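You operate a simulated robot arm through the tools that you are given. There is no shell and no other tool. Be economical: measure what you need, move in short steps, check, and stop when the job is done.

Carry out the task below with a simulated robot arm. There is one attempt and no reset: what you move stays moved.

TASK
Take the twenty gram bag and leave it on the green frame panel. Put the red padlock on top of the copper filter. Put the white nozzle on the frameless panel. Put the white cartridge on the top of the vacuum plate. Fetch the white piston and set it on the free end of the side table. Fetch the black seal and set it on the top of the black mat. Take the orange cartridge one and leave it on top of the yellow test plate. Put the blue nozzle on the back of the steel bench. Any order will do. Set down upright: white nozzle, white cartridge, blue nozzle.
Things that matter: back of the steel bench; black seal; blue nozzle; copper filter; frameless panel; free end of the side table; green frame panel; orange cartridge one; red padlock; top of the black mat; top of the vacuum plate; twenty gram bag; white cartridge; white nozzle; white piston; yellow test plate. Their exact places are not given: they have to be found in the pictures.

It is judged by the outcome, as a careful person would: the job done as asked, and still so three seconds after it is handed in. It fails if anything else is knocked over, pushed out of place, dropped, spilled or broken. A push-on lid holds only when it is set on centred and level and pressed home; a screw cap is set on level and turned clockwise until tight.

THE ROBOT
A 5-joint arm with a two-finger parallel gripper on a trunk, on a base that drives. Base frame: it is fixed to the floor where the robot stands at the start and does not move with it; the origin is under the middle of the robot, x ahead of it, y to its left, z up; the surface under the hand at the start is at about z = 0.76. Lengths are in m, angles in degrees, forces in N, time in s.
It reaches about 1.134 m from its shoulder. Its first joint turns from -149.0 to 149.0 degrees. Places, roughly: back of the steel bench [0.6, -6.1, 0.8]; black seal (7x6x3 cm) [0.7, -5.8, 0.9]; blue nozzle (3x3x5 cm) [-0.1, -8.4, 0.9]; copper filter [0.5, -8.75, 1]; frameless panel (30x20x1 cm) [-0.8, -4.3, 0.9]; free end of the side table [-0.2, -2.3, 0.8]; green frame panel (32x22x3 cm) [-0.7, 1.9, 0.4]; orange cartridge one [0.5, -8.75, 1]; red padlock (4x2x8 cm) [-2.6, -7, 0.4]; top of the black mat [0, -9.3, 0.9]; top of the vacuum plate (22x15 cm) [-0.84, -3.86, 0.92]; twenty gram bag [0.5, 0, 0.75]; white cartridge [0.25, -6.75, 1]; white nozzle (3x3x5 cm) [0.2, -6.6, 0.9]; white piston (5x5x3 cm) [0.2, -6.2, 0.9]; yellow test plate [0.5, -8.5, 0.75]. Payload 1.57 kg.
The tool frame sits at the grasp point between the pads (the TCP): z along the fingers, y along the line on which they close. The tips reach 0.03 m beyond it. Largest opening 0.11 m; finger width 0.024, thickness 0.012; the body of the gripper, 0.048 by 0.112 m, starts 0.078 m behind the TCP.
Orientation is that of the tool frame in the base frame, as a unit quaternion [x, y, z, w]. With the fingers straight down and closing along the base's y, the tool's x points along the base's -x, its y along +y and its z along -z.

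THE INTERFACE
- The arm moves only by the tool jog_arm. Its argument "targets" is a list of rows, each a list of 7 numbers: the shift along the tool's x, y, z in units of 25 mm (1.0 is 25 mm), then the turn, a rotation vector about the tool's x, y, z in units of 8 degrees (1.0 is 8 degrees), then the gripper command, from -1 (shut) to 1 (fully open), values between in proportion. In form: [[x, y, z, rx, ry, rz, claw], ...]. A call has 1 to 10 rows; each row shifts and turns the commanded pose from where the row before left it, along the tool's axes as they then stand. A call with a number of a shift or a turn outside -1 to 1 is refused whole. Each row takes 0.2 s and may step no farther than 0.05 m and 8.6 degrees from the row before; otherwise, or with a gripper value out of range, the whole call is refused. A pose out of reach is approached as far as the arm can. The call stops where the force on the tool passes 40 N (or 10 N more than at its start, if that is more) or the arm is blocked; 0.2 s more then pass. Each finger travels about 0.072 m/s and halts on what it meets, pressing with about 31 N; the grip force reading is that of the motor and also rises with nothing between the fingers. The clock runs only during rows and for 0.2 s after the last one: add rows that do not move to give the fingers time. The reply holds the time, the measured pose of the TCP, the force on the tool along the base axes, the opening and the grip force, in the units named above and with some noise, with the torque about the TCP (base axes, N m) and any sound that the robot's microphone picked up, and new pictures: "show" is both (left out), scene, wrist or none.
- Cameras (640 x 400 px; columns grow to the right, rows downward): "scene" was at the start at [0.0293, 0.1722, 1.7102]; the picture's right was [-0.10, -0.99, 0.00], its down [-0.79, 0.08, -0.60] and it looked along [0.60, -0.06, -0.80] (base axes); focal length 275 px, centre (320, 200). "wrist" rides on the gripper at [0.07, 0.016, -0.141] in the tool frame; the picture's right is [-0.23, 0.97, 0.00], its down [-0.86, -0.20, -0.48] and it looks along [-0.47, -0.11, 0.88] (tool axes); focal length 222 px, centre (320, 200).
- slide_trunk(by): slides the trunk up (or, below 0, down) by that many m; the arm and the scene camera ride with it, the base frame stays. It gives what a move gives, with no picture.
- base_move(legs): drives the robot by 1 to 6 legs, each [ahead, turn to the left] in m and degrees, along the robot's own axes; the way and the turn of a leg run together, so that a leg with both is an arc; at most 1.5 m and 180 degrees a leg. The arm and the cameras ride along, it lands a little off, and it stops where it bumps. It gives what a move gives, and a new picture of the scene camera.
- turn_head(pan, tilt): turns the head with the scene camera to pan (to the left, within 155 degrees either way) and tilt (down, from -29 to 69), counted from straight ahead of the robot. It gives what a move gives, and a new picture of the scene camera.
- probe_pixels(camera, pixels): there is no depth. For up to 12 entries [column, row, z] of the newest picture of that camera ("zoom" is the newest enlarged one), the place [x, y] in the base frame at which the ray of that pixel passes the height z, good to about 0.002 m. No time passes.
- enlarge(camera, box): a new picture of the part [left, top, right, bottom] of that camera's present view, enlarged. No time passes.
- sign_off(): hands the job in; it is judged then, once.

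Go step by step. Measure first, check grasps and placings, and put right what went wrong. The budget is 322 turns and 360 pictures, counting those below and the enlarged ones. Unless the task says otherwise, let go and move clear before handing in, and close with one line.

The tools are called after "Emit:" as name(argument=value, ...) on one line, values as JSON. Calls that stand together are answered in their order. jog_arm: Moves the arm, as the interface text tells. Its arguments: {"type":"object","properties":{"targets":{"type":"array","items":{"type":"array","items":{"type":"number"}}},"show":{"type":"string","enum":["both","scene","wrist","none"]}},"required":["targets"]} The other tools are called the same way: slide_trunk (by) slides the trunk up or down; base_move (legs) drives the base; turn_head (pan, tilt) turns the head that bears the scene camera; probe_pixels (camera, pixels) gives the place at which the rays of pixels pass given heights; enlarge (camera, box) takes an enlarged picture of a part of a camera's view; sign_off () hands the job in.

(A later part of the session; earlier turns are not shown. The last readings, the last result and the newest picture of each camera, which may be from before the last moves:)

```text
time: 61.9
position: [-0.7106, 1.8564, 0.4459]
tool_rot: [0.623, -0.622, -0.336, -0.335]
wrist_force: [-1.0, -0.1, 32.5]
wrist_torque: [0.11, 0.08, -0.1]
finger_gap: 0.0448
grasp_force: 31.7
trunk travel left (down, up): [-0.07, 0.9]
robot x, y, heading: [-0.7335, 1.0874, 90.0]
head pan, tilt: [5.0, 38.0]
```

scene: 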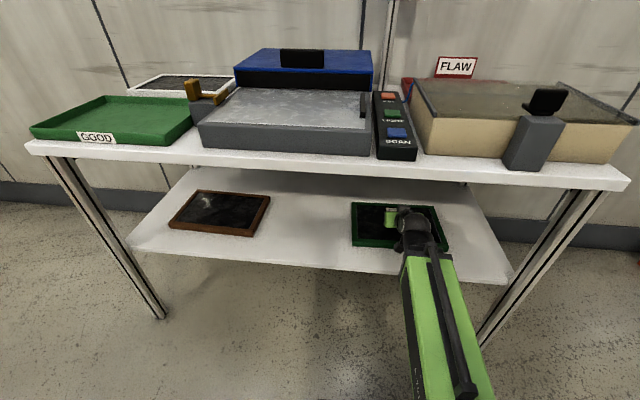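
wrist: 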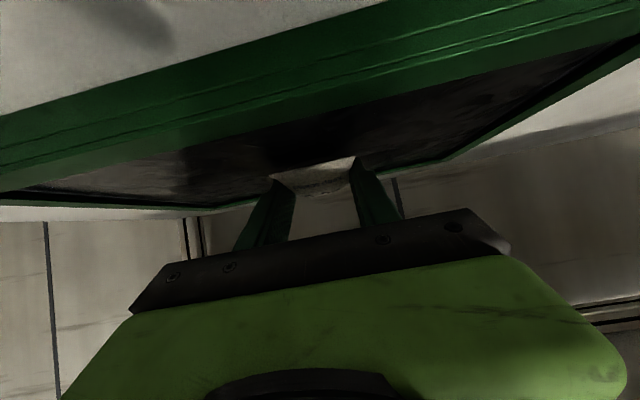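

The bag is touching (32 N). I'll relieve by 3 mm, then open.

Emit:
slide_trunk(by=0.004)

Emit:
jog_arm(targets=[[0, 0, 0, 0, 0, 0, 0.45], [0, 0, 0, 0, 0, 0, 0.45], [0, 0, 0, 0, 0, 0, 0.45]], show="wrist")

Emit:
slide_trunk(by=0.05)

Emit:
base_move(legs=[[-0.4, 0]])

Emit:
enlarge(camera="scene", box=[300, 100, 500, 225])

```text
time: 62.4
position: [-0.7096, 1.8564, 0.4457]
tool_rot: [0.625, -0.623, -0.334, -0.332]
wrist_force: [0.5, -0.9, 2.6]
wrist_torque: [0.01, 0.03, 0.03]
finger_gap: 0.045
grasp_force: 31.5
trunk travel left (down, up): [-0.074, 0.896]
robot x, y, heading: [-0.7327, 1.0833, 89.7]
head pan, tilt: [5.0, 38.0]
```

```text
time: 63.2
position: [-0.7104, 1.8561, 0.4466]
tool_rot: [0.624, -0.622, -0.335, -0.333]
wrist_force: [0.1, -0.6, 0.1]
wrist_torque: [-0.02, -0.01, 0.03]
finger_gap: 0.0798
grasp_force: 0.1
trunk travel left (down, up): [-0.074, 0.896]
robot x, y, heading: [-0.7348, 1.0852, 90.0]
head pan, tilt: [5.0, 38.0]
```

wrist: 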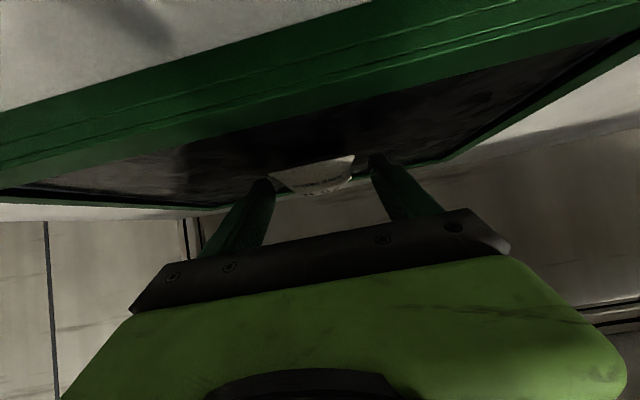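

```text
time: 64.2
position: [-0.7104, 1.8569, 0.4968]
tool_rot: [0.624, -0.623, -0.334, -0.333]
wrist_force: [0.5, 0.3, -0.7]
wrist_torque: [0.0, -0.04, -0.02]
finger_gap: 0.0798
grasp_force: 0.1
trunk travel left (down, up): [-0.124, 0.846]
robot x, y, heading: [-0.7303, 1.0813, 90.0]
head pan, tilt: [5.0, 38.0]
```

```text
time: 66.7
position: [-0.7109, 1.4557, 0.497]
tool_rot: [0.623, -0.623, -0.334, -0.335]
wrist_force: [0.1, -0.1, 0.0]
wrist_torque: [0.03, 0.01, -0.03]
finger_gap: 0.0798
grasp_force: 0.1
trunk travel left (down, up): [-0.124, 0.846]
robot x, y, heading: [-0.7354, 0.683, 90.1]
head pan, tilt: [5.0, 38.0]
```

scene: 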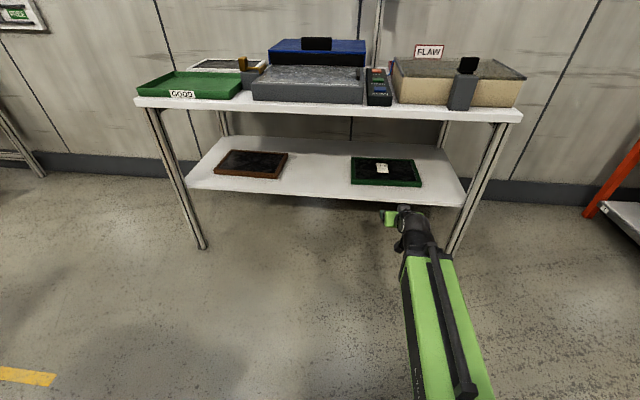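

```text
3.20 times, centred on (400, 162) of scene
```

zoom: 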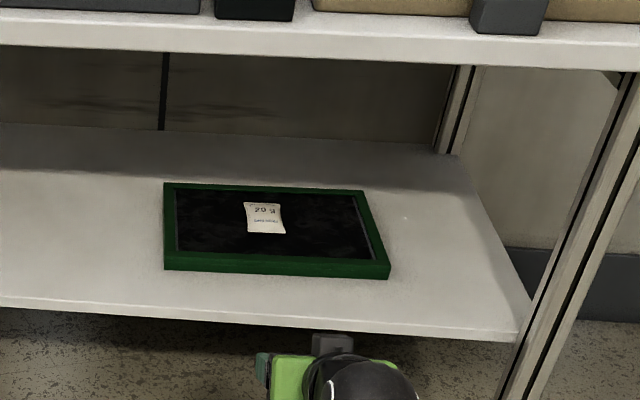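

The 20 g bag lies flat inside the green frame. Now I'll raise the trunk, turn toward -y and survey the route.

Emit:
slide_trunk(by=0.4)

Emit:
base_move(legs=[[-0.35, 0], [0, -180]])

Emit:
turn_head(pan=0, tilt=25)

```text
time: 70.5
position: [-0.7117, 1.4552, 0.8965]
tool_rot: [0.624, -0.622, -0.335, -0.334]
wrist_force: [0.4, -0.5, -0.4]
wrist_torque: [-0.02, -0.01, -0.02]
finger_gap: 0.0797
grasp_force: 0.1
trunk travel left (down, up): [-0.524, 0.446]
robot x, y, heading: [-0.7316, 0.6857, 89.8]
head pan, tilt: [5.0, 38.0]
```

```text
time: 77.5
position: [-0.0876, -0.1237, 0.8972]
tool_rot: [0.258, 0.844, -0.138, 0.45]
wrist_force: [0.1, -0.4, -0.9]
wrist_torque: [0.04, -0.04, 0.04]
finger_gap: 0.0801
grasp_force: 0.0
trunk travel left (down, up): [-0.524, 0.446]
robot x, y, heading: [-0.7384, 0.3001, -33.1]
head pan, tilt: [5.0, 38.0]
stopped in leg 2: the robot was blocked; the commanded pose is now the measured one
```

scene: 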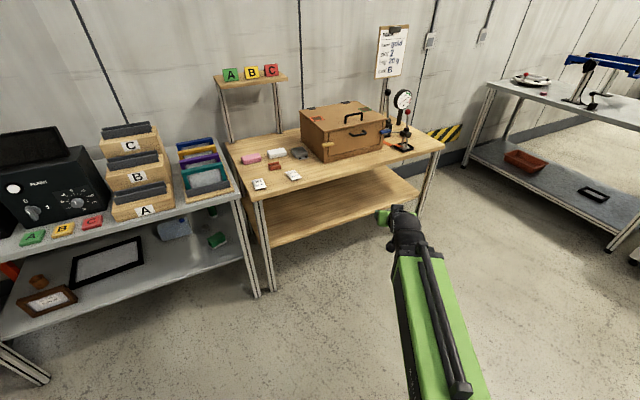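

```text
time: 78.2
position: [-0.0912, -0.1222, 0.8962]
tool_rot: [0.259, 0.842, -0.139, 0.452]
wrist_force: [-0.5, -0.5, -0.1]
wrist_torque: [-0.02, 0.02, 0.04]
finger_gap: 0.0797
grasp_force: 0.1
trunk travel left (down, up): [-0.524, 0.446]
robot x, y, heading: [-0.7372, 0.3004, -32.8]
head pan, tilt: [0.0, 25.0]
```

scene: 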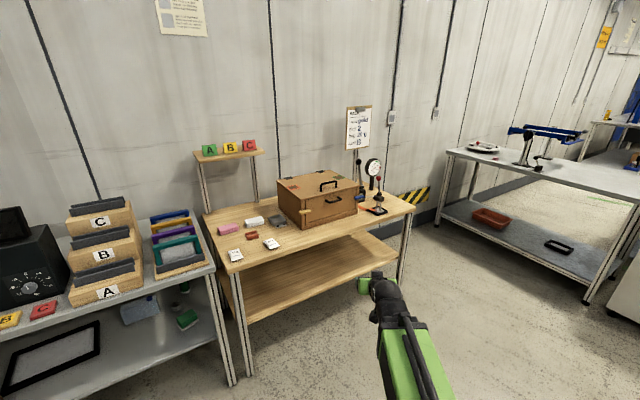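

The base got blocked partway — likely its rear touched the rear table's corner (-1.14, 0.52). I'll look back to check nothing was disturbed.

Emit:
turn_head(pan=-155, tilt=40)

Emit:
turn_head(pan=155, tilt=40)

```text
time: 80.6
position: [-0.09, -0.1218, 0.896]
tool_rot: [0.259, 0.843, -0.139, 0.45]
wrist_force: [-0.3, 0.6, -0.4]
wrist_torque: [0.02, 0.01, -0.02]
finger_gap: 0.0801
grasp_force: 0.1
trunk travel left (down, up): [-0.524, 0.446]
robot x, y, heading: [-0.7381, 0.2992, -33.0]
head pan, tilt: [-154.7, 40.0]
```

scene: 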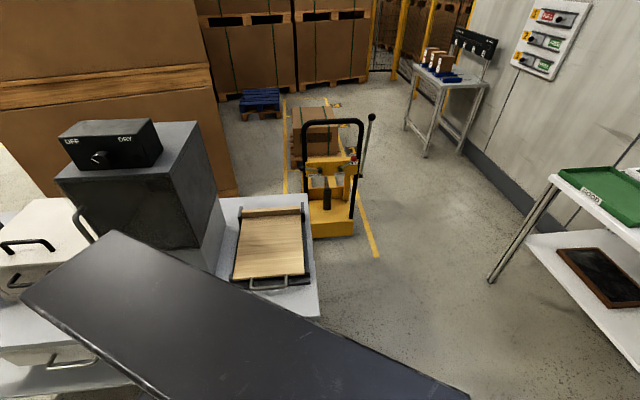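

```text
time: 84.8
position: [-0.0906, -0.1231, 0.8959]
tool_rot: [0.259, 0.843, -0.139, 0.45]
wrist_force: [-1.2, 0.1, -0.6]
wrist_torque: [0.02, -0.01, -0.01]
finger_gap: 0.0799
grasp_force: 0.0
trunk travel left (down, up): [-0.524, 0.446]
robot x, y, heading: [-0.7371, 0.2973, -32.7]
head pan, tilt: [154.7, 40.0]
```

scene: 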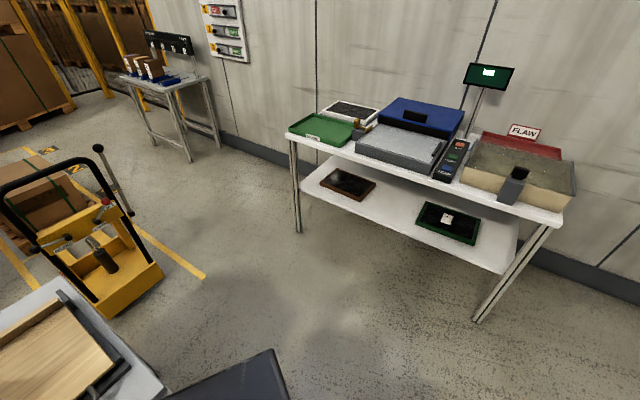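

Nothing was disturbed. I'll pull ahead 0.25 m away from that table and finish the turn to face -y.

Emit:
base_move(legs=[[0.25, 0], [0, -57]])

Emit:
turn_head(pan=-5, tilt=25)

```text
time: 89.2
position: [-0.5311, -0.6073, 0.8966]
tool_rot: [0.632, 0.615, -0.338, 0.328]
wrist_force: [0.0, -0.1, 0.3]
wrist_torque: [-0.02, 0.03, -0.03]
finger_gap: 0.0796
grasp_force: 0.0
trunk travel left (down, up): [-0.524, 0.446]
robot x, y, heading: [-0.5561, 0.1625, -89.6]
head pan, tilt: [154.7, 40.0]
```

scene: 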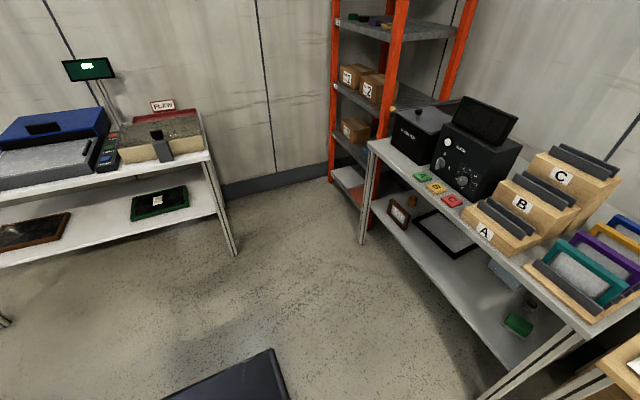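

```text
time: 91.6
position: [-0.5322, -0.607, 0.897]
tool_rot: [0.631, 0.615, -0.338, 0.329]
wrist_force: [-0.5, 0.3, 0.6]
wrist_torque: [-0.06, 0.01, -0.01]
finger_gap: 0.0797
grasp_force: 0.1
trunk travel left (down, up): [-0.524, 0.446]
robot x, y, heading: [-0.5556, 0.166, -89.6]
head pan, tilt: [-5.0, 25.0]
```

scene: 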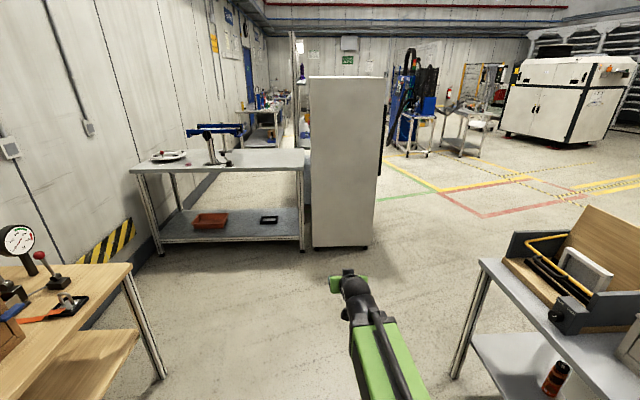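

A side table stands ahead-left at (130-305,160-170) with a cabinet to its right (312-380,75-250). Probing their corners.

Emit:
probe_pixels(camera="scene", pixels=[[314, 249, 0], [370, 250, 0], [378, 205, 0], [131, 173, 0.8], [304, 169, 0.8], [304, 150, 0.8], [152, 153, 0.8], [303, 248, 0], [161, 255, 0], [405, 150, 0]])

Emit:
enlarge(camera="scene", box=[120, 50, 440, 250])

```text
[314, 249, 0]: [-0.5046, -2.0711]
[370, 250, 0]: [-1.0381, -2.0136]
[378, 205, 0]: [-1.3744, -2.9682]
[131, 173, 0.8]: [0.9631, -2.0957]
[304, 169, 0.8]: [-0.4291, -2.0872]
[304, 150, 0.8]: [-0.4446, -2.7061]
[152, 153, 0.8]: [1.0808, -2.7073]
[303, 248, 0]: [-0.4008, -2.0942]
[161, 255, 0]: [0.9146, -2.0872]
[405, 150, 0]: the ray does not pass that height
```

```text
2.00 times, centred on (280, 150) of scene
```

zoom: 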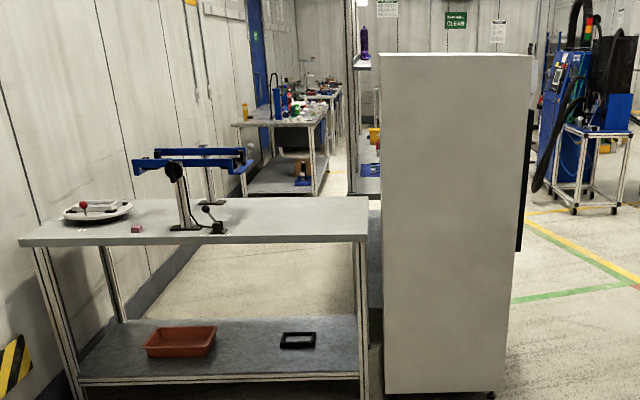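

The cabinet occupies x −0.50…−1.05 at y ≈ −2.0 and beyond, so I'll go around its right side (x ≈ −1.55).

Emit:
base_move(legs=[[1.1, 0], [0, -55], [1.2, 0], [0, 55]])

Emit:
turn_head(pan=35, tilt=20)

```text
time: 107.9
position: [-1.5188, -2.3978, 0.8971]
tool_rot: [0.634, 0.613, -0.339, 0.328]
wrist_force: [-1.2, 0.4, 0.1]
wrist_torque: [-0.02, -0.07, 0.07]
finger_gap: 0.0799
grasp_force: 0.1
trunk travel left (down, up): [-0.524, 0.446]
robot x, y, heading: [-1.5021, -1.6274, -91.0]
head pan, tilt: [-5.0, 25.0]
```

scene: 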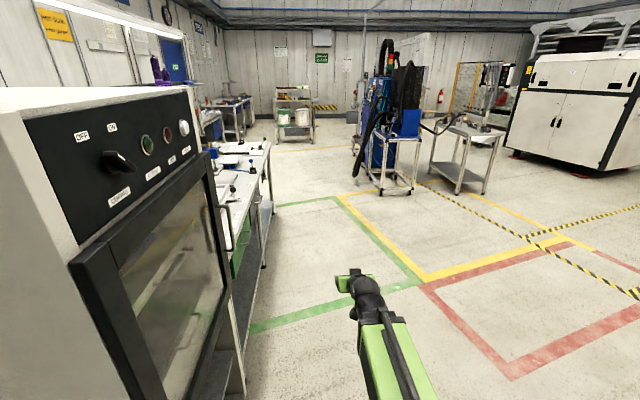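

```text
time: 108.9
position: [-1.5187, -2.3984, 0.8976]
tool_rot: [0.635, 0.612, -0.339, 0.327]
wrist_force: [0.0, -0.1, 0.4]
wrist_torque: [0.01, 0.01, 0.02]
finger_gap: 0.0799
grasp_force: 0.0
trunk travel left (down, up): [-0.524, 0.446]
robot x, y, heading: [-1.499, -1.6252, -90.8]
head pan, tilt: [35.0, 20.0]
```

scene: 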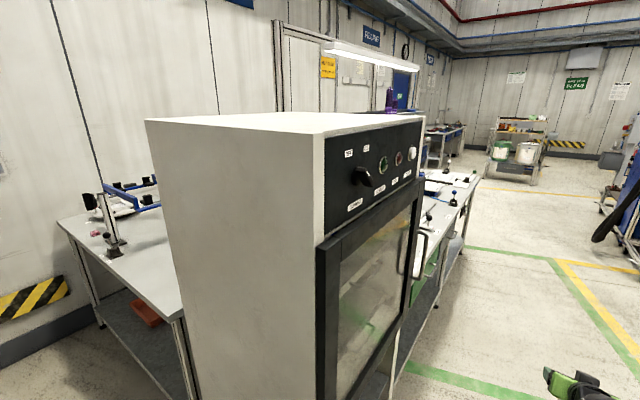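

I can see tables beyond the cabinet. I'll drive further to y ≈ −2.9 and look left at them, and ahead.

Emit:
base_move(legs=[[1.5, 0]])

Emit:
turn_head(pan=70, tilt=35)

Emit:
turn_head(pan=0, tilt=20)

```text
time: 116.4
position: [-1.5413, -3.9117, 0.8964]
tool_rot: [0.634, 0.613, -0.339, 0.328]
wrist_force: [0.3, 0.0, -0.7]
wrist_torque: [0.0, 0.0, 0.03]
finger_gap: 0.0797
grasp_force: 0.0
trunk travel left (down, up): [-0.524, 0.446]
robot x, y, heading: [-1.5225, -3.1411, -90.8]
head pan, tilt: [35.0, 20.0]
```

scene: 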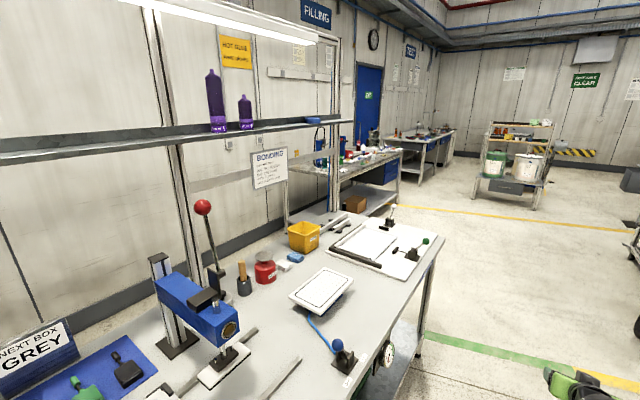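

```text
time: 117.4
position: [-1.5419, -3.9118, 0.896]
tool_rot: [0.634, 0.613, -0.339, 0.328]
wrist_force: [-0.3, -0.3, -0.3]
wrist_torque: [0.01, 0.02, 0.01]
finger_gap: 0.0798
grasp_force: 0.1
trunk travel left (down, up): [-0.524, 0.446]
robot x, y, heading: [-1.5234, -3.1398, -90.7]
head pan, tilt: [70.0, 35.0]
```

scene: 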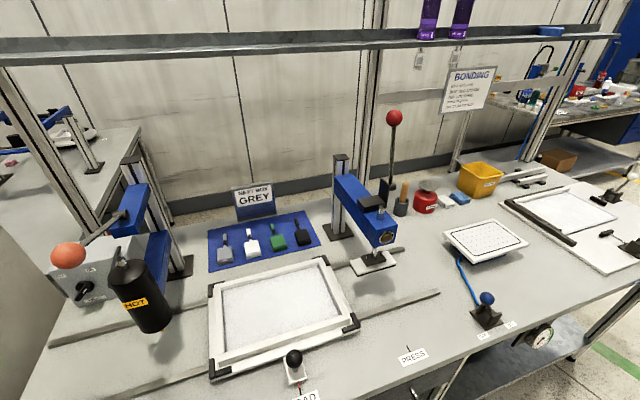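

```text
time: 118.8
position: [-1.5422, -3.9127, 0.8961]
tool_rot: [0.634, 0.612, -0.339, 0.328]
wrist_force: [-0.8, -0.4, 0.5]
wrist_torque: [0.01, 0.01, 0.01]
finger_gap: 0.0796
grasp_force: 0.0
trunk travel left (down, up): [-0.524, 0.446]
robot x, y, heading: [-1.5235, -3.1369, -90.8]
head pan, tilt: [0.0, 20.0]
```

scene: 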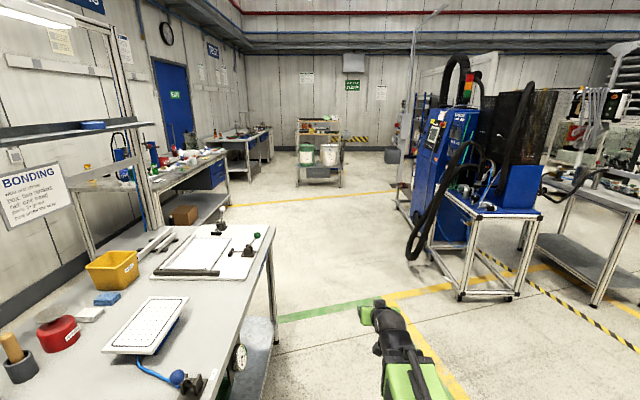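

Vacuum plate (155,325) and a white panel on its fixture (205,255) are on the bonding table. I'll probe obstacle floor points before driving on.

Emit:
probe_pixels(camera="scene", pixels=[[460, 298, 0], [410, 245, 0], [595, 305, 0], [275, 345, 0], [270, 225, 0.86], [228, 230, 0], [228, 155, 0.86], [80, 190, 0.86], [150, 190, 0.86], [326, 186, 0], [258, 165, 0]])

Emit:
enlarge(camera="scene", box=[70, 100, 390, 300])

Emit:
enlarge(camera="scene", box=[380, 50, 640, 320])

```text
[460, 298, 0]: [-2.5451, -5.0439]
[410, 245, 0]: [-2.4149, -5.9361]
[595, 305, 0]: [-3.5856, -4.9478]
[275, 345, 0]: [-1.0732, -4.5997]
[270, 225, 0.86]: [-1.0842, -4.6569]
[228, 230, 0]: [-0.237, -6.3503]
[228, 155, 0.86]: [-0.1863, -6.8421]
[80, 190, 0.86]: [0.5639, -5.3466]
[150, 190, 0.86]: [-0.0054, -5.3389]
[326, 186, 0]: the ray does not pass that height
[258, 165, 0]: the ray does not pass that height
```

```text
2.00 times, centred on (230, 200) of scene
```

zoom: 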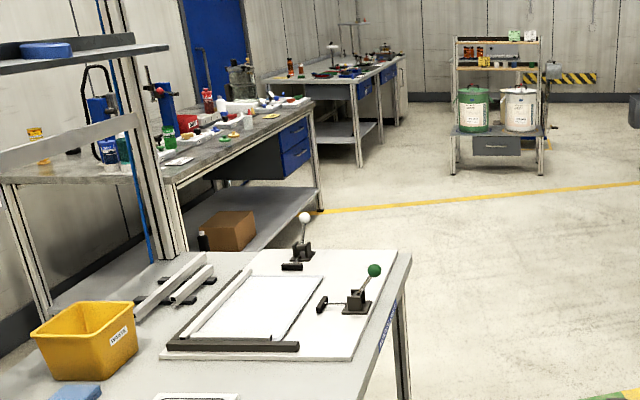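

```text
1.48 times, centred on (510, 185) of scene
```

zoom: 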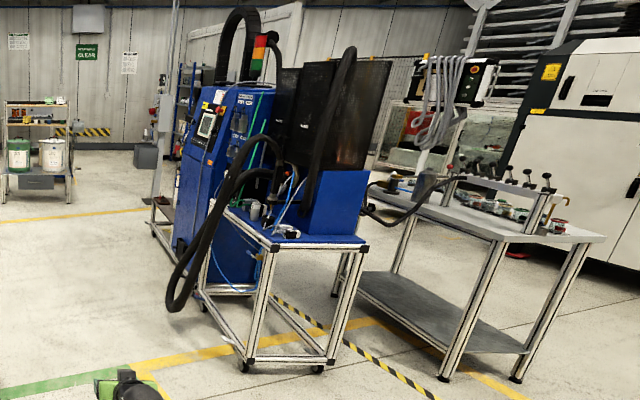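

The corridor is clear. I'll drive to y ≈ −6.2 and turn left to face the steel "filling" bench.

Emit:
base_move(legs=[[1.5, 0], [1.5, 0], [0, 90]])

Emit:
turn_head(pan=0, tilt=25)

```text
time: 137.2
position: [-0.7725, -6.1604, 0.8957]
tool_rot: [0.009, 0.882, -0.006, 0.471]
wrist_force: [0.1, -0.2, -0.4]
wrist_torque: [0.02, 0.01, 0.01]
finger_gap: 0.0798
grasp_force: 0.2
trunk travel left (down, up): [-0.524, 0.446]
robot x, y, heading: [-1.5441, -6.1162, -0.9]
head pan, tilt: [0.0, 20.0]
```

scene: 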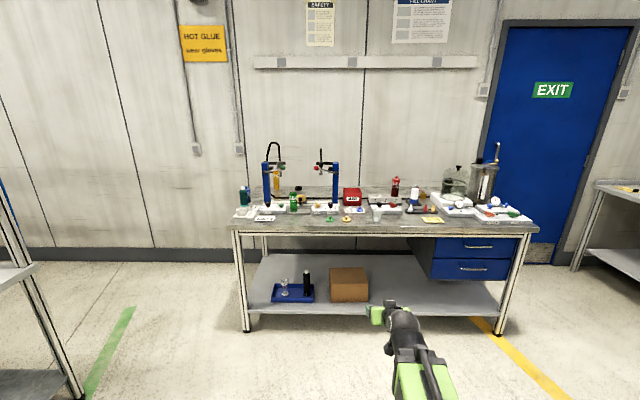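

```text
time: 137.8
position: [-0.7734, -6.1589, 0.8955]
tool_rot: [0.01, 0.882, -0.005, 0.472]
wrist_force: [-0.4, 0.1, 0.3]
wrist_torque: [0.01, 0.0, -0.01]
finger_gap: 0.0799
grasp_force: 0.0
trunk travel left (down, up): [-0.524, 0.446]
robot x, y, heading: [-1.5437, -6.1157, -0.5]
head pan, tilt: [0.0, 25.0]
```

scene: 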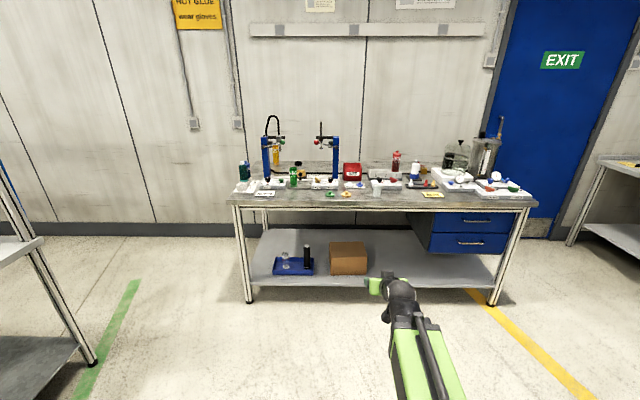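

The bench is crowded with small items. I'll raise the trunk and drive closer for a look from above.

Emit:
slide_trunk(by=0.35)

Emit:
base_move(legs=[[0.6, 0]])

Emit:
turn_head(pan=0, tilt=38)

Emit:
enlarge(camera="scene", box=[120, 80, 360, 230])

Emit:
enlarge(camera="scene", box=[320, 80, 560, 230])

```text
time: 141.3
position: [-0.7726, -6.1591, 1.2468]
tool_rot: [0.01, 0.882, -0.005, 0.471]
wrist_force: [-0.7, -0.2, 0.4]
wrist_torque: [0.01, 0.01, 0.0]
finger_gap: 0.0796
grasp_force: 0.1
trunk travel left (down, up): [-0.874, 0.096]
robot x, y, heading: [-1.5446, -6.1171, -0.8]
head pan, tilt: [0.0, 25.0]
```

```text
time: 144.7
position: [-0.1713, -6.1674, 1.2448]
tool_rot: [0.009, 0.882, -0.005, 0.471]
wrist_force: [0.3, 1.0, -0.8]
wrist_torque: [0.04, 0.0, -0.01]
finger_gap: 0.0798
grasp_force: 0.0
trunk travel left (down, up): [-0.874, 0.096]
robot x, y, heading: [-0.9422, -6.1218, -0.6]
head pan, tilt: [0.0, 25.0]
```

scene: 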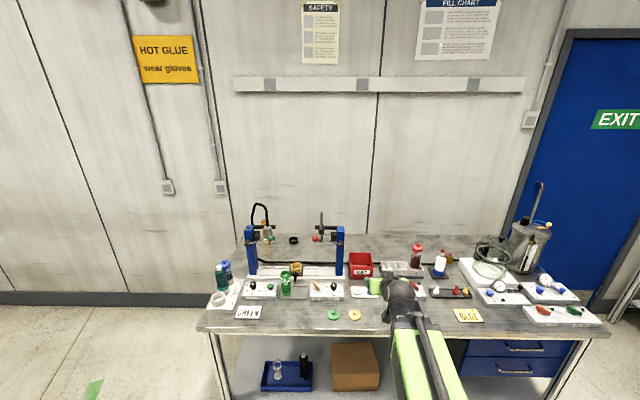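

```text
time: 145.4
position: [-0.1709, -6.1672, 1.246]
tool_rot: [0.01, 0.881, -0.005, 0.472]
wrist_force: [-0.3, 0.8, -0.2]
wrist_torque: [0.02, -0.03, -0.02]
finger_gap: 0.0799
grasp_force: 0.1
trunk travel left (down, up): [-0.874, 0.096]
robot x, y, heading: [-0.9413, -6.1232, -0.8]
head pan, tilt: [0.0, 38.0]
```

scene: 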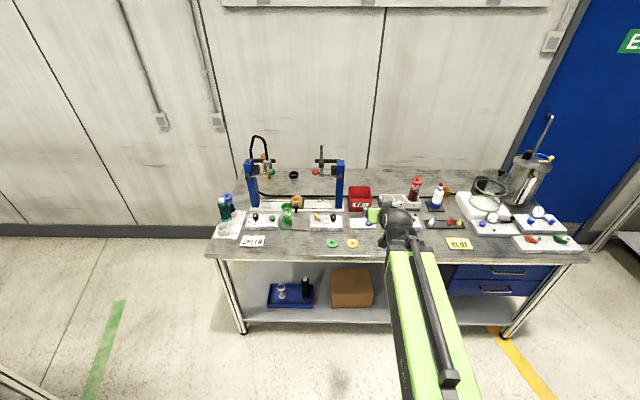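

```text
2.67 times, centred on (240, 155) of scene
```

zoom: 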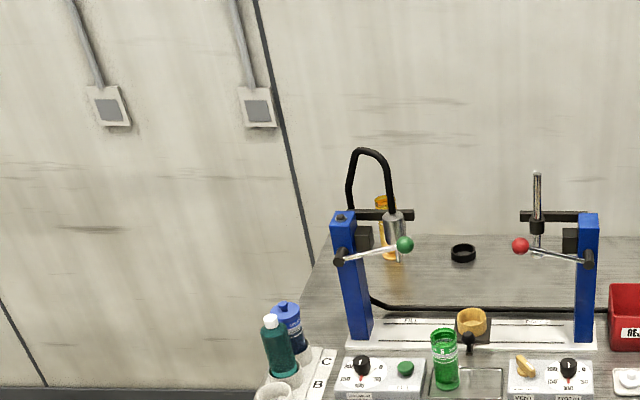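

```text
2.67 times, centred on (440, 155) of scene
```

zoom: 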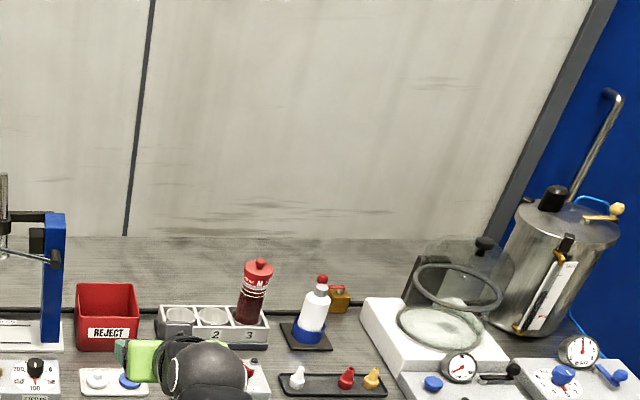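

I can identify: black seal ring at ~(294,175), white piston near (356,222), nozzle tray at ~(445,223), and a white bottle-like cartridge at ~(438,196). I'll zoom on these regions.

Emit:
enlarge(camera="scene", box=[400, 170, 480, 260])

Emit:
enlarge(camera="scene", box=[310, 180, 390, 260])

Emit:
enlarge(camera="scene", box=[240, 150, 350, 220])

Emit:
probe_pixels(camera="scene", pixels=[[294, 175, 0.85], [294, 175, 0.88], [356, 222, 0.88], [432, 223, 0.89], [432, 208, 0.87], [210, 256, 0.85], [583, 264, 0.85], [242, 333, 0], [502, 337, 0], [243, 168, 0.85]])

```text
4.44 times, centred on (440, 215) of scene
```

zoom: 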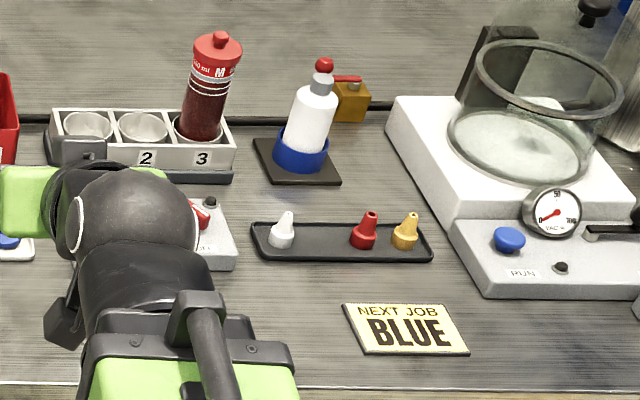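

```text
5.00 times, centred on (350, 220) of scene
```

zoom: 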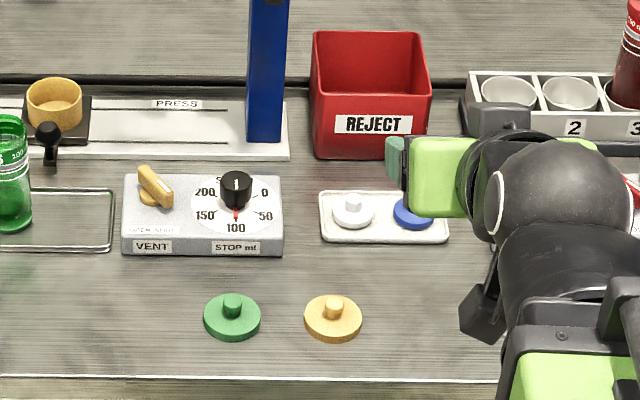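

```text
5.71 times, centred on (295, 185) of scene
```

zoom: 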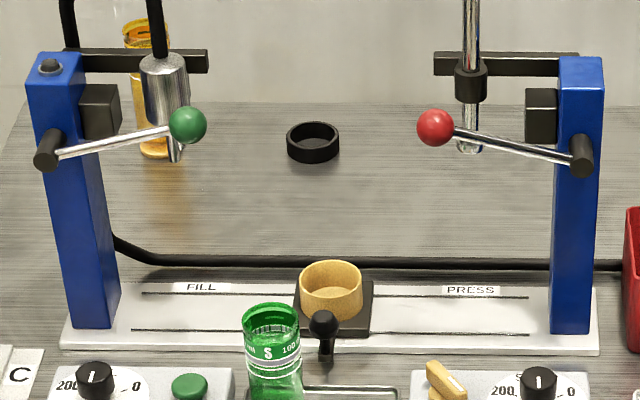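

```text
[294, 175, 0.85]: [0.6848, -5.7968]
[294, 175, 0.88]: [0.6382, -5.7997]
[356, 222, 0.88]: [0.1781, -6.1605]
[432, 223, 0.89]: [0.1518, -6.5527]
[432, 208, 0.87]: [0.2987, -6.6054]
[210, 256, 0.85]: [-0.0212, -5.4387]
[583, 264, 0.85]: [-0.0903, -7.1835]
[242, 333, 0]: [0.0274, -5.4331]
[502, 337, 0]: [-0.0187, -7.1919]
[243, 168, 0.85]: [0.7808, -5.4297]
```

I'll estimate heights of the obstacles in front of the seal (green bottle, lever balls) by comparing base and top rays.

Emit:
probe_pixels(camera="scene", pixels=[[287, 226, 0.86], [287, 204, 0.95], [287, 204, 1.0], [287, 204, 1.05], [273, 172, 1.0], [273, 172, 1.1], [316, 172, 1.0], [316, 172, 1.1], [296, 201, 0.95], [256, 207, 0.87], [340, 208, 0.87], [252, 160, 1.15]])

```text
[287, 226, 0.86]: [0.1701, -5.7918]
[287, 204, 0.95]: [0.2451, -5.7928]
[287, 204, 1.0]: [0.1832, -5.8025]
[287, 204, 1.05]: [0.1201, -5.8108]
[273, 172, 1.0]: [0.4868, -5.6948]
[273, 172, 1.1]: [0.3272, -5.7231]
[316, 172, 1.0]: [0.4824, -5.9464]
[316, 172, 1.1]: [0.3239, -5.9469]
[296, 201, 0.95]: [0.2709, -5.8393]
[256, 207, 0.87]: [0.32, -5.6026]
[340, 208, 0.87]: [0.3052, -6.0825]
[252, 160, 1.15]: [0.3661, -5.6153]
```

The green bottle tops out near z 1.0 and lever balls sit near z 1.1 at y ≈ −5.72 and −5.95; I'll go between them. First I'll roll the tool 180° so the wrist camera rides on top.

Emit:
jog_arm(targets=[[0, 0, 0, 0, 0, 1, 1], [0, 0, 0, 0, 0, 1, 1], [0, 0, 0, 0, 0, 1, 1], [0, 0, 0, 0, 0, 1, 1], [0, 0, 0, 0, 0, 1, 1], [0, 0, 0, 0, 0, 1, 1], [0, 0, 0, 0, 0, 1, 1], [0, 0, 0, 0, 0, 1, 1], [0, 0, 0, 0, 0, 1, 1], [0, 0, 0, 0, 0, 1, 1]], show="none")

Emit:
jog_arm(targets=[[0, 0, 0, 0, 0, 1, 1], [0, 0, 0, 0, 0, 1, 1], [0, 0, 0, 0, 0, 1, 1], [0, 0, 0, 0, 0, 1, 1], [0, 0, 0, 0, 0, 1, 1], [0, 0, 0, 0, 0, 1, 1], [0, 0, 0, 0, 0, 1, 1], [0, 0, 0, 0, 0, 1, 1], [0, 0, 0, 0, 0, 1, 1], [0, 0, 0, 0, 0, 1, 1]], show="none")

Emit:
jog_arm(targets=[[0, 0, 0, 0, 0, 1, 1], [0, 0, 0, 0, 0, 1, 1], [0, 0, 0, 0, 0, 0.5, 1], [0, 0, 0, 0, 0, 0, 1]])

```text
time: 147.6
position: [-0.1714, -6.1676, 1.2466]
tool_rot: [0.574, 0.669, 0.299, 0.365]
wrist_force: [0.0, 0.5, 0.0]
wrist_torque: [-0.02, -0.01, 0.02]
finger_gap: 0.11
grasp_force: 0.1
trunk travel left (down, up): [-0.874, 0.096]
robot x, y, heading: [-0.9431, -6.123, -0.7]
head pan, tilt: [0.0, 38.0]
```

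```text
time: 149.8
position: [-0.1719, -6.1685, 1.2465]
tool_rot: [0.87, 0.142, 0.463, 0.087]
wrist_force: [-0.2, -0.1, 0.6]
wrist_torque: [0.0, 0.0, 0.01]
finger_gap: 0.11
grasp_force: 0.1
trunk travel left (down, up): [-0.874, 0.096]
robot x, y, heading: [-0.9431, -6.1195, -0.6]
head pan, tilt: [0.0, 38.0]
```

```text
time: 150.8
position: [-0.1709, -6.17, 1.2478]
tool_rot: [0.882, -0.005, 0.472, 0.001]
wrist_force: [1.0, 0.2, -0.4]
wrist_torque: [-0.02, -0.01, 0.01]
finger_gap: 0.1101
grasp_force: 0.0
trunk travel left (down, up): [-0.874, 0.096]
robot x, y, heading: [-0.9428, -6.1221, -0.9]
head pan, tilt: [0.0, 38.0]
```

scene: 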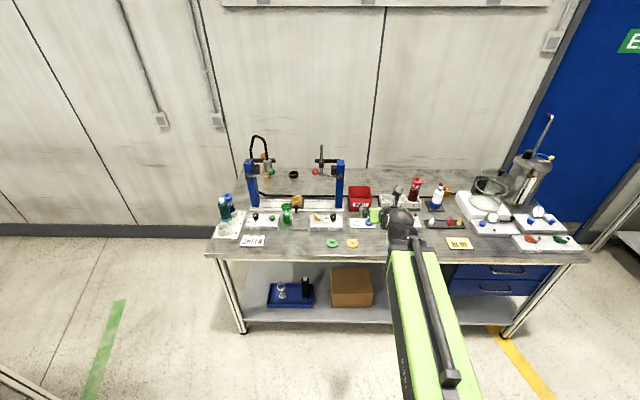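
wrist: 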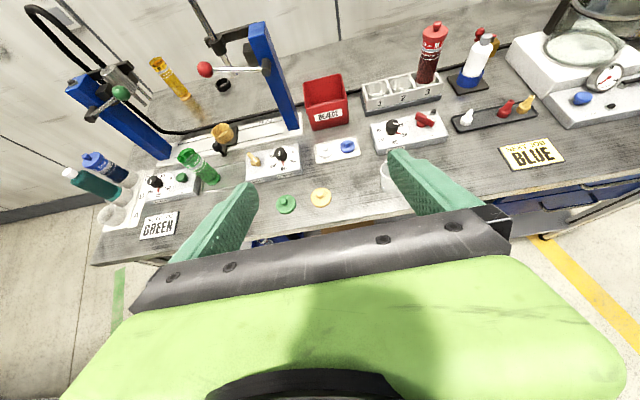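

The wrist view is now upright and clear: seal at (223,85), levers at (118,92) and (205,68). I'll reposition the base onto the line that passes mid-gap to the seal.

Emit:
base_move(legs=[[0, 50.7], [0.215, 0], [0, -43.8]])

Emit:
jog_arm(targets=[[0, 0, 0, 0, 0, 0, 1]], show="wrist")

```text
time: 156.8
position: [-0.0306, -5.9227, 1.2452]
tool_rot: [0.881, 0.044, 0.47, -0.025]
wrist_force: [0.5, 0.4, 0.3]
wrist_torque: [-0.02, 0.01, -0.01]
finger_gap: 0.1102
grasp_force: 0.1
trunk travel left (down, up): [-0.874, 0.096]
robot x, y, heading: [-0.8066, -5.9637, 5.9]
head pan, tilt: [0.0, 38.0]
```

scene: 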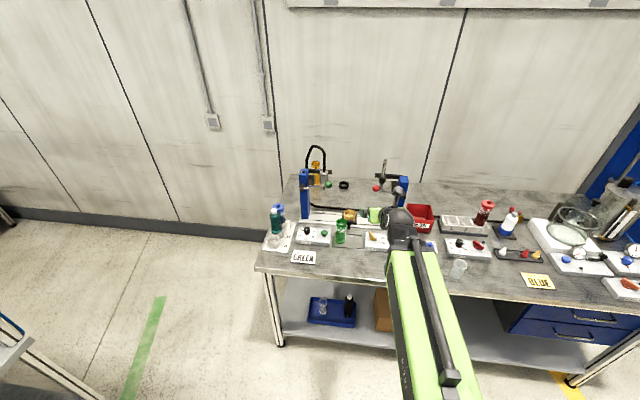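

```text
time: 157.2
position: [-0.0312, -5.9221, 1.246]
tool_rot: [0.881, 0.043, 0.471, -0.024]
wrist_force: [0.0, 0.4, -0.5]
wrist_torque: [0.01, 0.0, 0.02]
finger_gap: 0.11
grasp_force: 0.1
trunk travel left (down, up): [-0.874, 0.096]
robot x, y, heading: [-0.807, -5.9672, 6.2]
head pan, tilt: [0.0, 38.0]
```

wrist: 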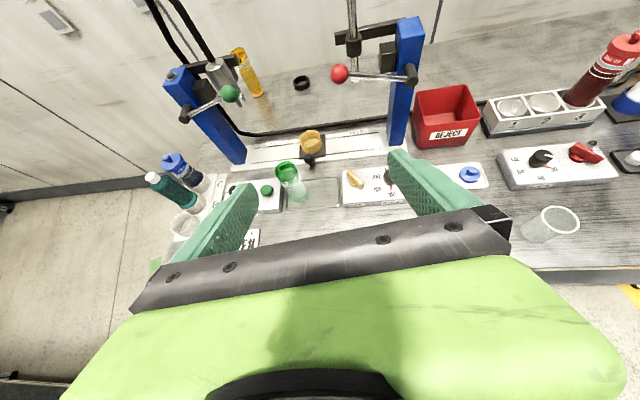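

Both cameras see the seal ((302,84) wrist; (343,185) scene). I'll probe it and the two lever balls from both to triangulate.

Emit:
probe_pixels(camera="wrist", pixels=[[302, 85, 0.85], [302, 85, 0.88], [230, 93, 1.05], [230, 93, 1.1], [340, 73, 1.05], [340, 73, 1.1], [287, 165, 1.0], [312, 137, 0.93], [245, 93, 0.85]])

Emit:
enlarge(camera="scene", box=[290, 140, 418, 220])

```text
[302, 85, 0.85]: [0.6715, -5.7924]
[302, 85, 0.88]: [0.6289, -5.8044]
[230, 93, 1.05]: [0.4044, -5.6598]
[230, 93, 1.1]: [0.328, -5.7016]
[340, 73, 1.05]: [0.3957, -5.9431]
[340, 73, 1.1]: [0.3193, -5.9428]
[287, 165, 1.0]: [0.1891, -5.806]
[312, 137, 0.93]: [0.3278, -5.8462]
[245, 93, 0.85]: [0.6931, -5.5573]
```

```text
5.00 times, centred on (354, 180) of scene
```

zoom: 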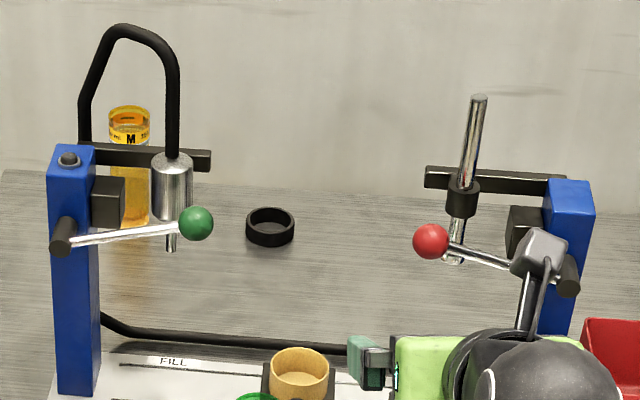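

Gap between the balls is y ≈ −5.72…−5.92; my line passes through it. I'll yaw the arm slightly (+4 cm in y) and drive ahead 0.36 m at the present height.

Emit:
jog_arm(targets=[[0, -0.8, 0, 0, 0, 0, 1], [0, -0.8, 0, 0, 0, 0, 1]], show="none")

Emit:
base_move(legs=[[0.36, 0]])

Emit:
turn_head(pan=0, tilt=65)

Emit:
jog_arm(targets=[[0, 0, 0, 0, 0, 0, 1]], show="wrist")

```text
time: 157.8
position: [-0.0356, -5.9079, 1.2472]
tool_rot: [0.879, 0.052, 0.472, -0.031]
wrist_force: [0.3, 0.0, 0.2]
wrist_torque: [0.0, -0.01, 0.02]
finger_gap: 0.1102
grasp_force: 0.1
out of reach, approached as far as the arm can: row 1, 2
trunk travel left (down, up): [-0.874, 0.096]
robot x, y, heading: [-0.8074, -5.9626, 5.9]
head pan, tilt: [0.0, 38.0]
```

```text
time: 160.1
position: [0.3259, -5.8717, 1.2457]
tool_rot: [0.88, 0.051, 0.471, -0.031]
wrist_force: [0.2, 0.2, -0.9]
wrist_torque: [0.01, 0.02, -0.01]
finger_gap: 0.1099
grasp_force: 0.0
trunk travel left (down, up): [-0.874, 0.096]
robot x, y, heading: [-0.4445, -5.9284, 5.8]
head pan, tilt: [0.0, 38.0]
```

scene: 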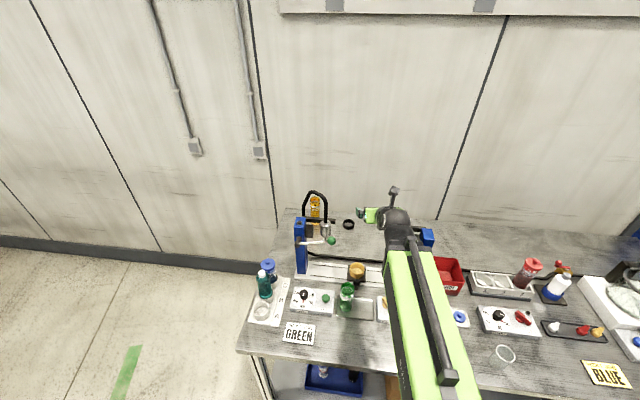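

```text
time: 161.0
position: [0.3253, -5.8716, 1.2467]
tool_rot: [0.88, 0.052, 0.472, -0.031]
wrist_force: [0.1, -0.5, -0.2]
wrist_torque: [0.0, 0.01, 0.0]
finger_gap: 0.1098
grasp_force: 0.1
trunk travel left (down, up): [-0.874, 0.096]
robot x, y, heading: [-0.4447, -5.9272, 5.9]
head pan, tilt: [0.0, 65.0]
```

scene: 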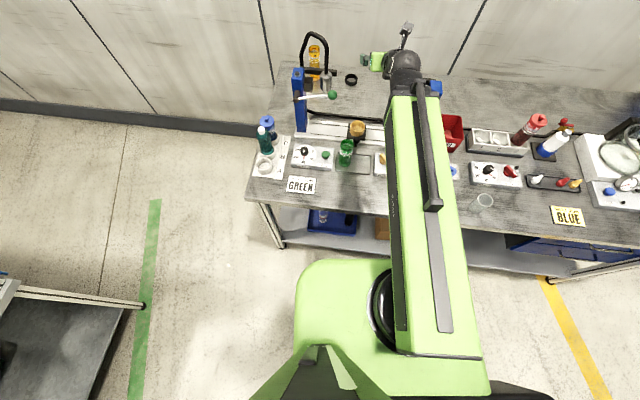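

```text
time: 161.4
position: [0.3249, -5.8722, 1.2477]
tool_rot: [0.88, 0.052, 0.472, -0.032]
wrist_force: [1.0, -0.6, -0.5]
wrist_torque: [-0.01, -0.02, -0.01]
finger_gap: 0.1101
grasp_force: 0.0
trunk travel left (down, up): [-0.874, 0.096]
robot x, y, heading: [-0.4427, -5.9238, 6.2]
head pan, tilt: [0.0, 65.0]
```

wrist: 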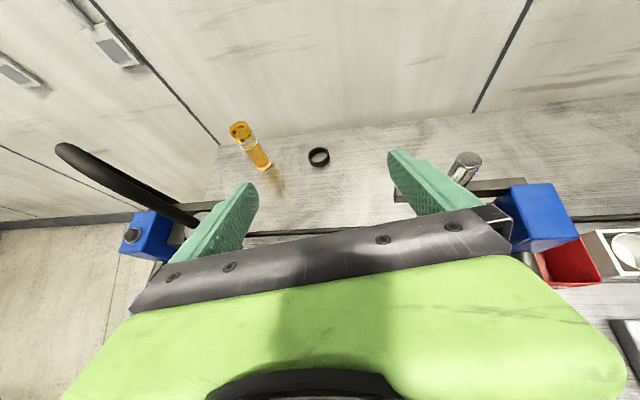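

The hand has passed above the balls; the seal shows at (318,157). Probing it, then extending the arm outward.

Emit:
probe_pixels(camera="wrist", pixels=[[318, 158, 0.85], [318, 158, 0.87], [250, 168, 0.85]])

Emit:
jog_arm(targets=[[-0.5, 0, 0.75, 0, 0, 0, 1], [-0.5, 0, 0.75, 0, 0, 0, 1], [-0.5, 0, 0.75, 0, 0, 0, 1], [-0.5, 0, 0.75, 0, 0, 0, 1], [0, 0, 0, 0, 0, 0, 1]])

```text
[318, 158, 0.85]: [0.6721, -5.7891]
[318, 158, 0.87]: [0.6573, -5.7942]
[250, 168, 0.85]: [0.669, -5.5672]
```

```text
time: 162.6
position: [0.3424, -5.8704, 1.2474]
tool_rot: [0.879, 0.052, 0.472, -0.032]
wrist_force: [-0.3, -0.1, 0.4]
wrist_torque: [-0.03, 0.0, 0.01]
finger_gap: 0.1099
grasp_force: 0.0
out of reach, approached as far as the arm can: row 1, 2, 3, 4
trunk travel left (down, up): [-0.874, 0.096]
robot x, y, heading: [-0.4436, -5.9249, 5.7]
head pan, tilt: [0.0, 65.0]
```

scene: 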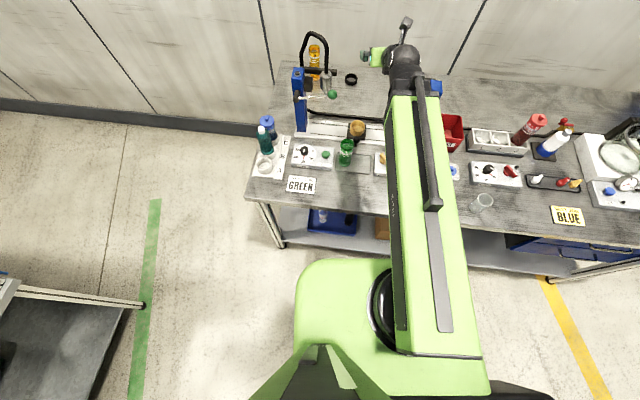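
wrist: 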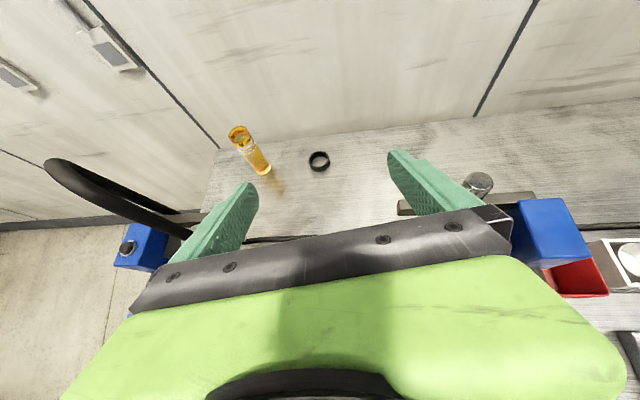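

I used the wrong sign for tool x after the roll. Forward is +0.56 x, +0.83 z; extending now.

Emit:
jog_arm(targets=[[0.56, 0, 0.83, 0, 0, 0, 1], [0.56, 0, 0.83, 0, 0, 0, 1], [0.56, 0, 0.83, 0, 0, 0, 1], [0.56, 0, 0.83, 0, 0, 0, 1], [0, 0, 0, 0, 0, 0, 1]])

```text
time: 163.8
position: [0.4423, -5.8593, 1.2478]
tool_rot: [0.879, 0.054, 0.473, -0.033]
wrist_force: [0.0, 0.0, -1.3]
wrist_torque: [-0.01, -0.01, -0.04]
finger_gap: 0.1102
grasp_force: 0.1
trunk travel left (down, up): [-0.874, 0.096]
robot x, y, heading: [-0.4454, -5.923, 5.7]
head pan, tilt: [0.0, 65.0]
```

scene: 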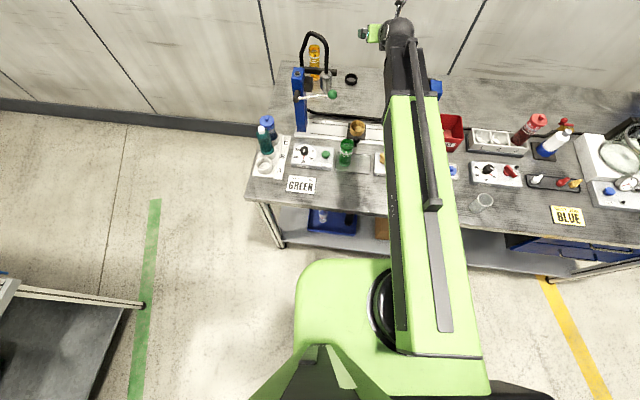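
wrist: 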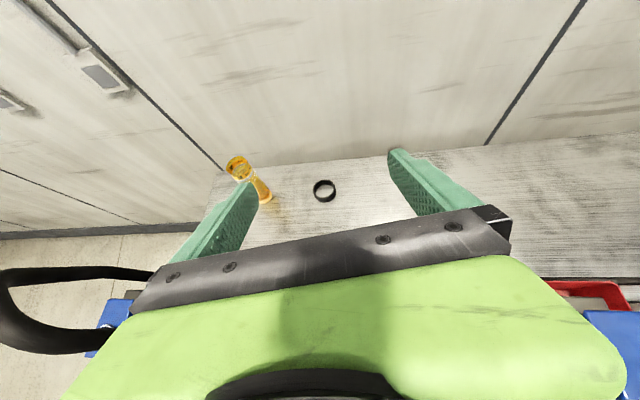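

The arm telescopes; it extended cleanly to x = 0.44. Continue forward ~0.2 m and shift y to line up with the seal.

Emit:
jog_arm(targets=[[0.56, -0.2, 0.83, 0, 0, 0, 1], [0.56, -0.2, 0.83, 0, 0, 0, 1], [0.56, -0.2, 0.83, 0, 0, 0, 1], [0.56, -0.2, 0.83, 0, 0, 0, 1], [0.56, -0.2, 0.83, 0, 0, 0, 1], [0.56, -0.2, 0.83, 0, 0, 0, 1], [0.56, -0.2, 0.83, 0, 0, 0, 1], [0.56, 0, 0.83, 0, 0, 0, 1], [0, 0, 0, 0, 0, 0, 1]])

```text
time: 165.8
position: [0.6399, -5.8468, 1.2475]
tool_rot: [0.879, 0.057, 0.473, -0.034]
wrist_force: [0.3, -0.9, 0.2]
wrist_torque: [-0.05, 0.01, -0.01]
finger_gap: 0.1103
grasp_force: 0.1
out of reach, approached as far as the arm can: row 1, 2, 3, 4, 5, 6, 7
trunk travel left (down, up): [-0.874, 0.096]
robot x, y, heading: [-0.442, -5.9284, 5.7]
head pan, tilt: [0.0, 65.0]
```

scene: 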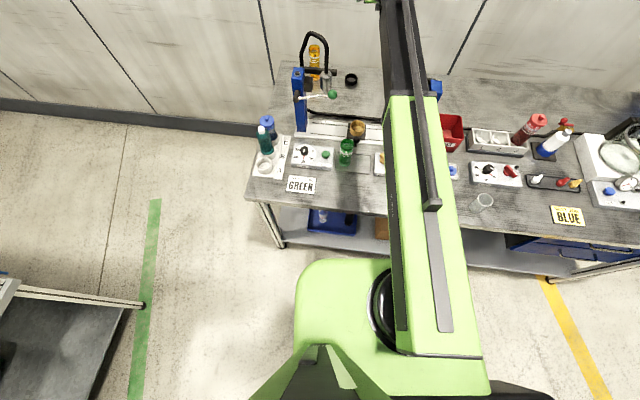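
wrist: 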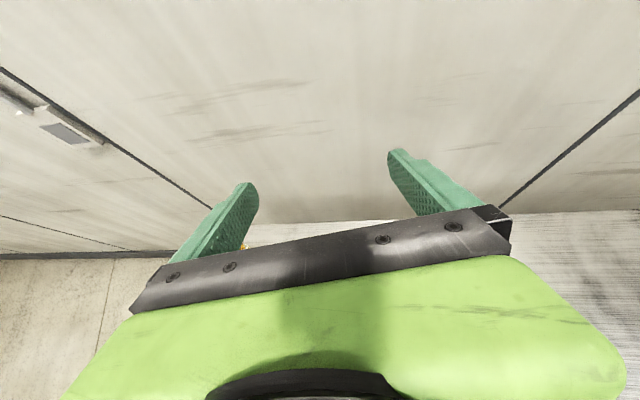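

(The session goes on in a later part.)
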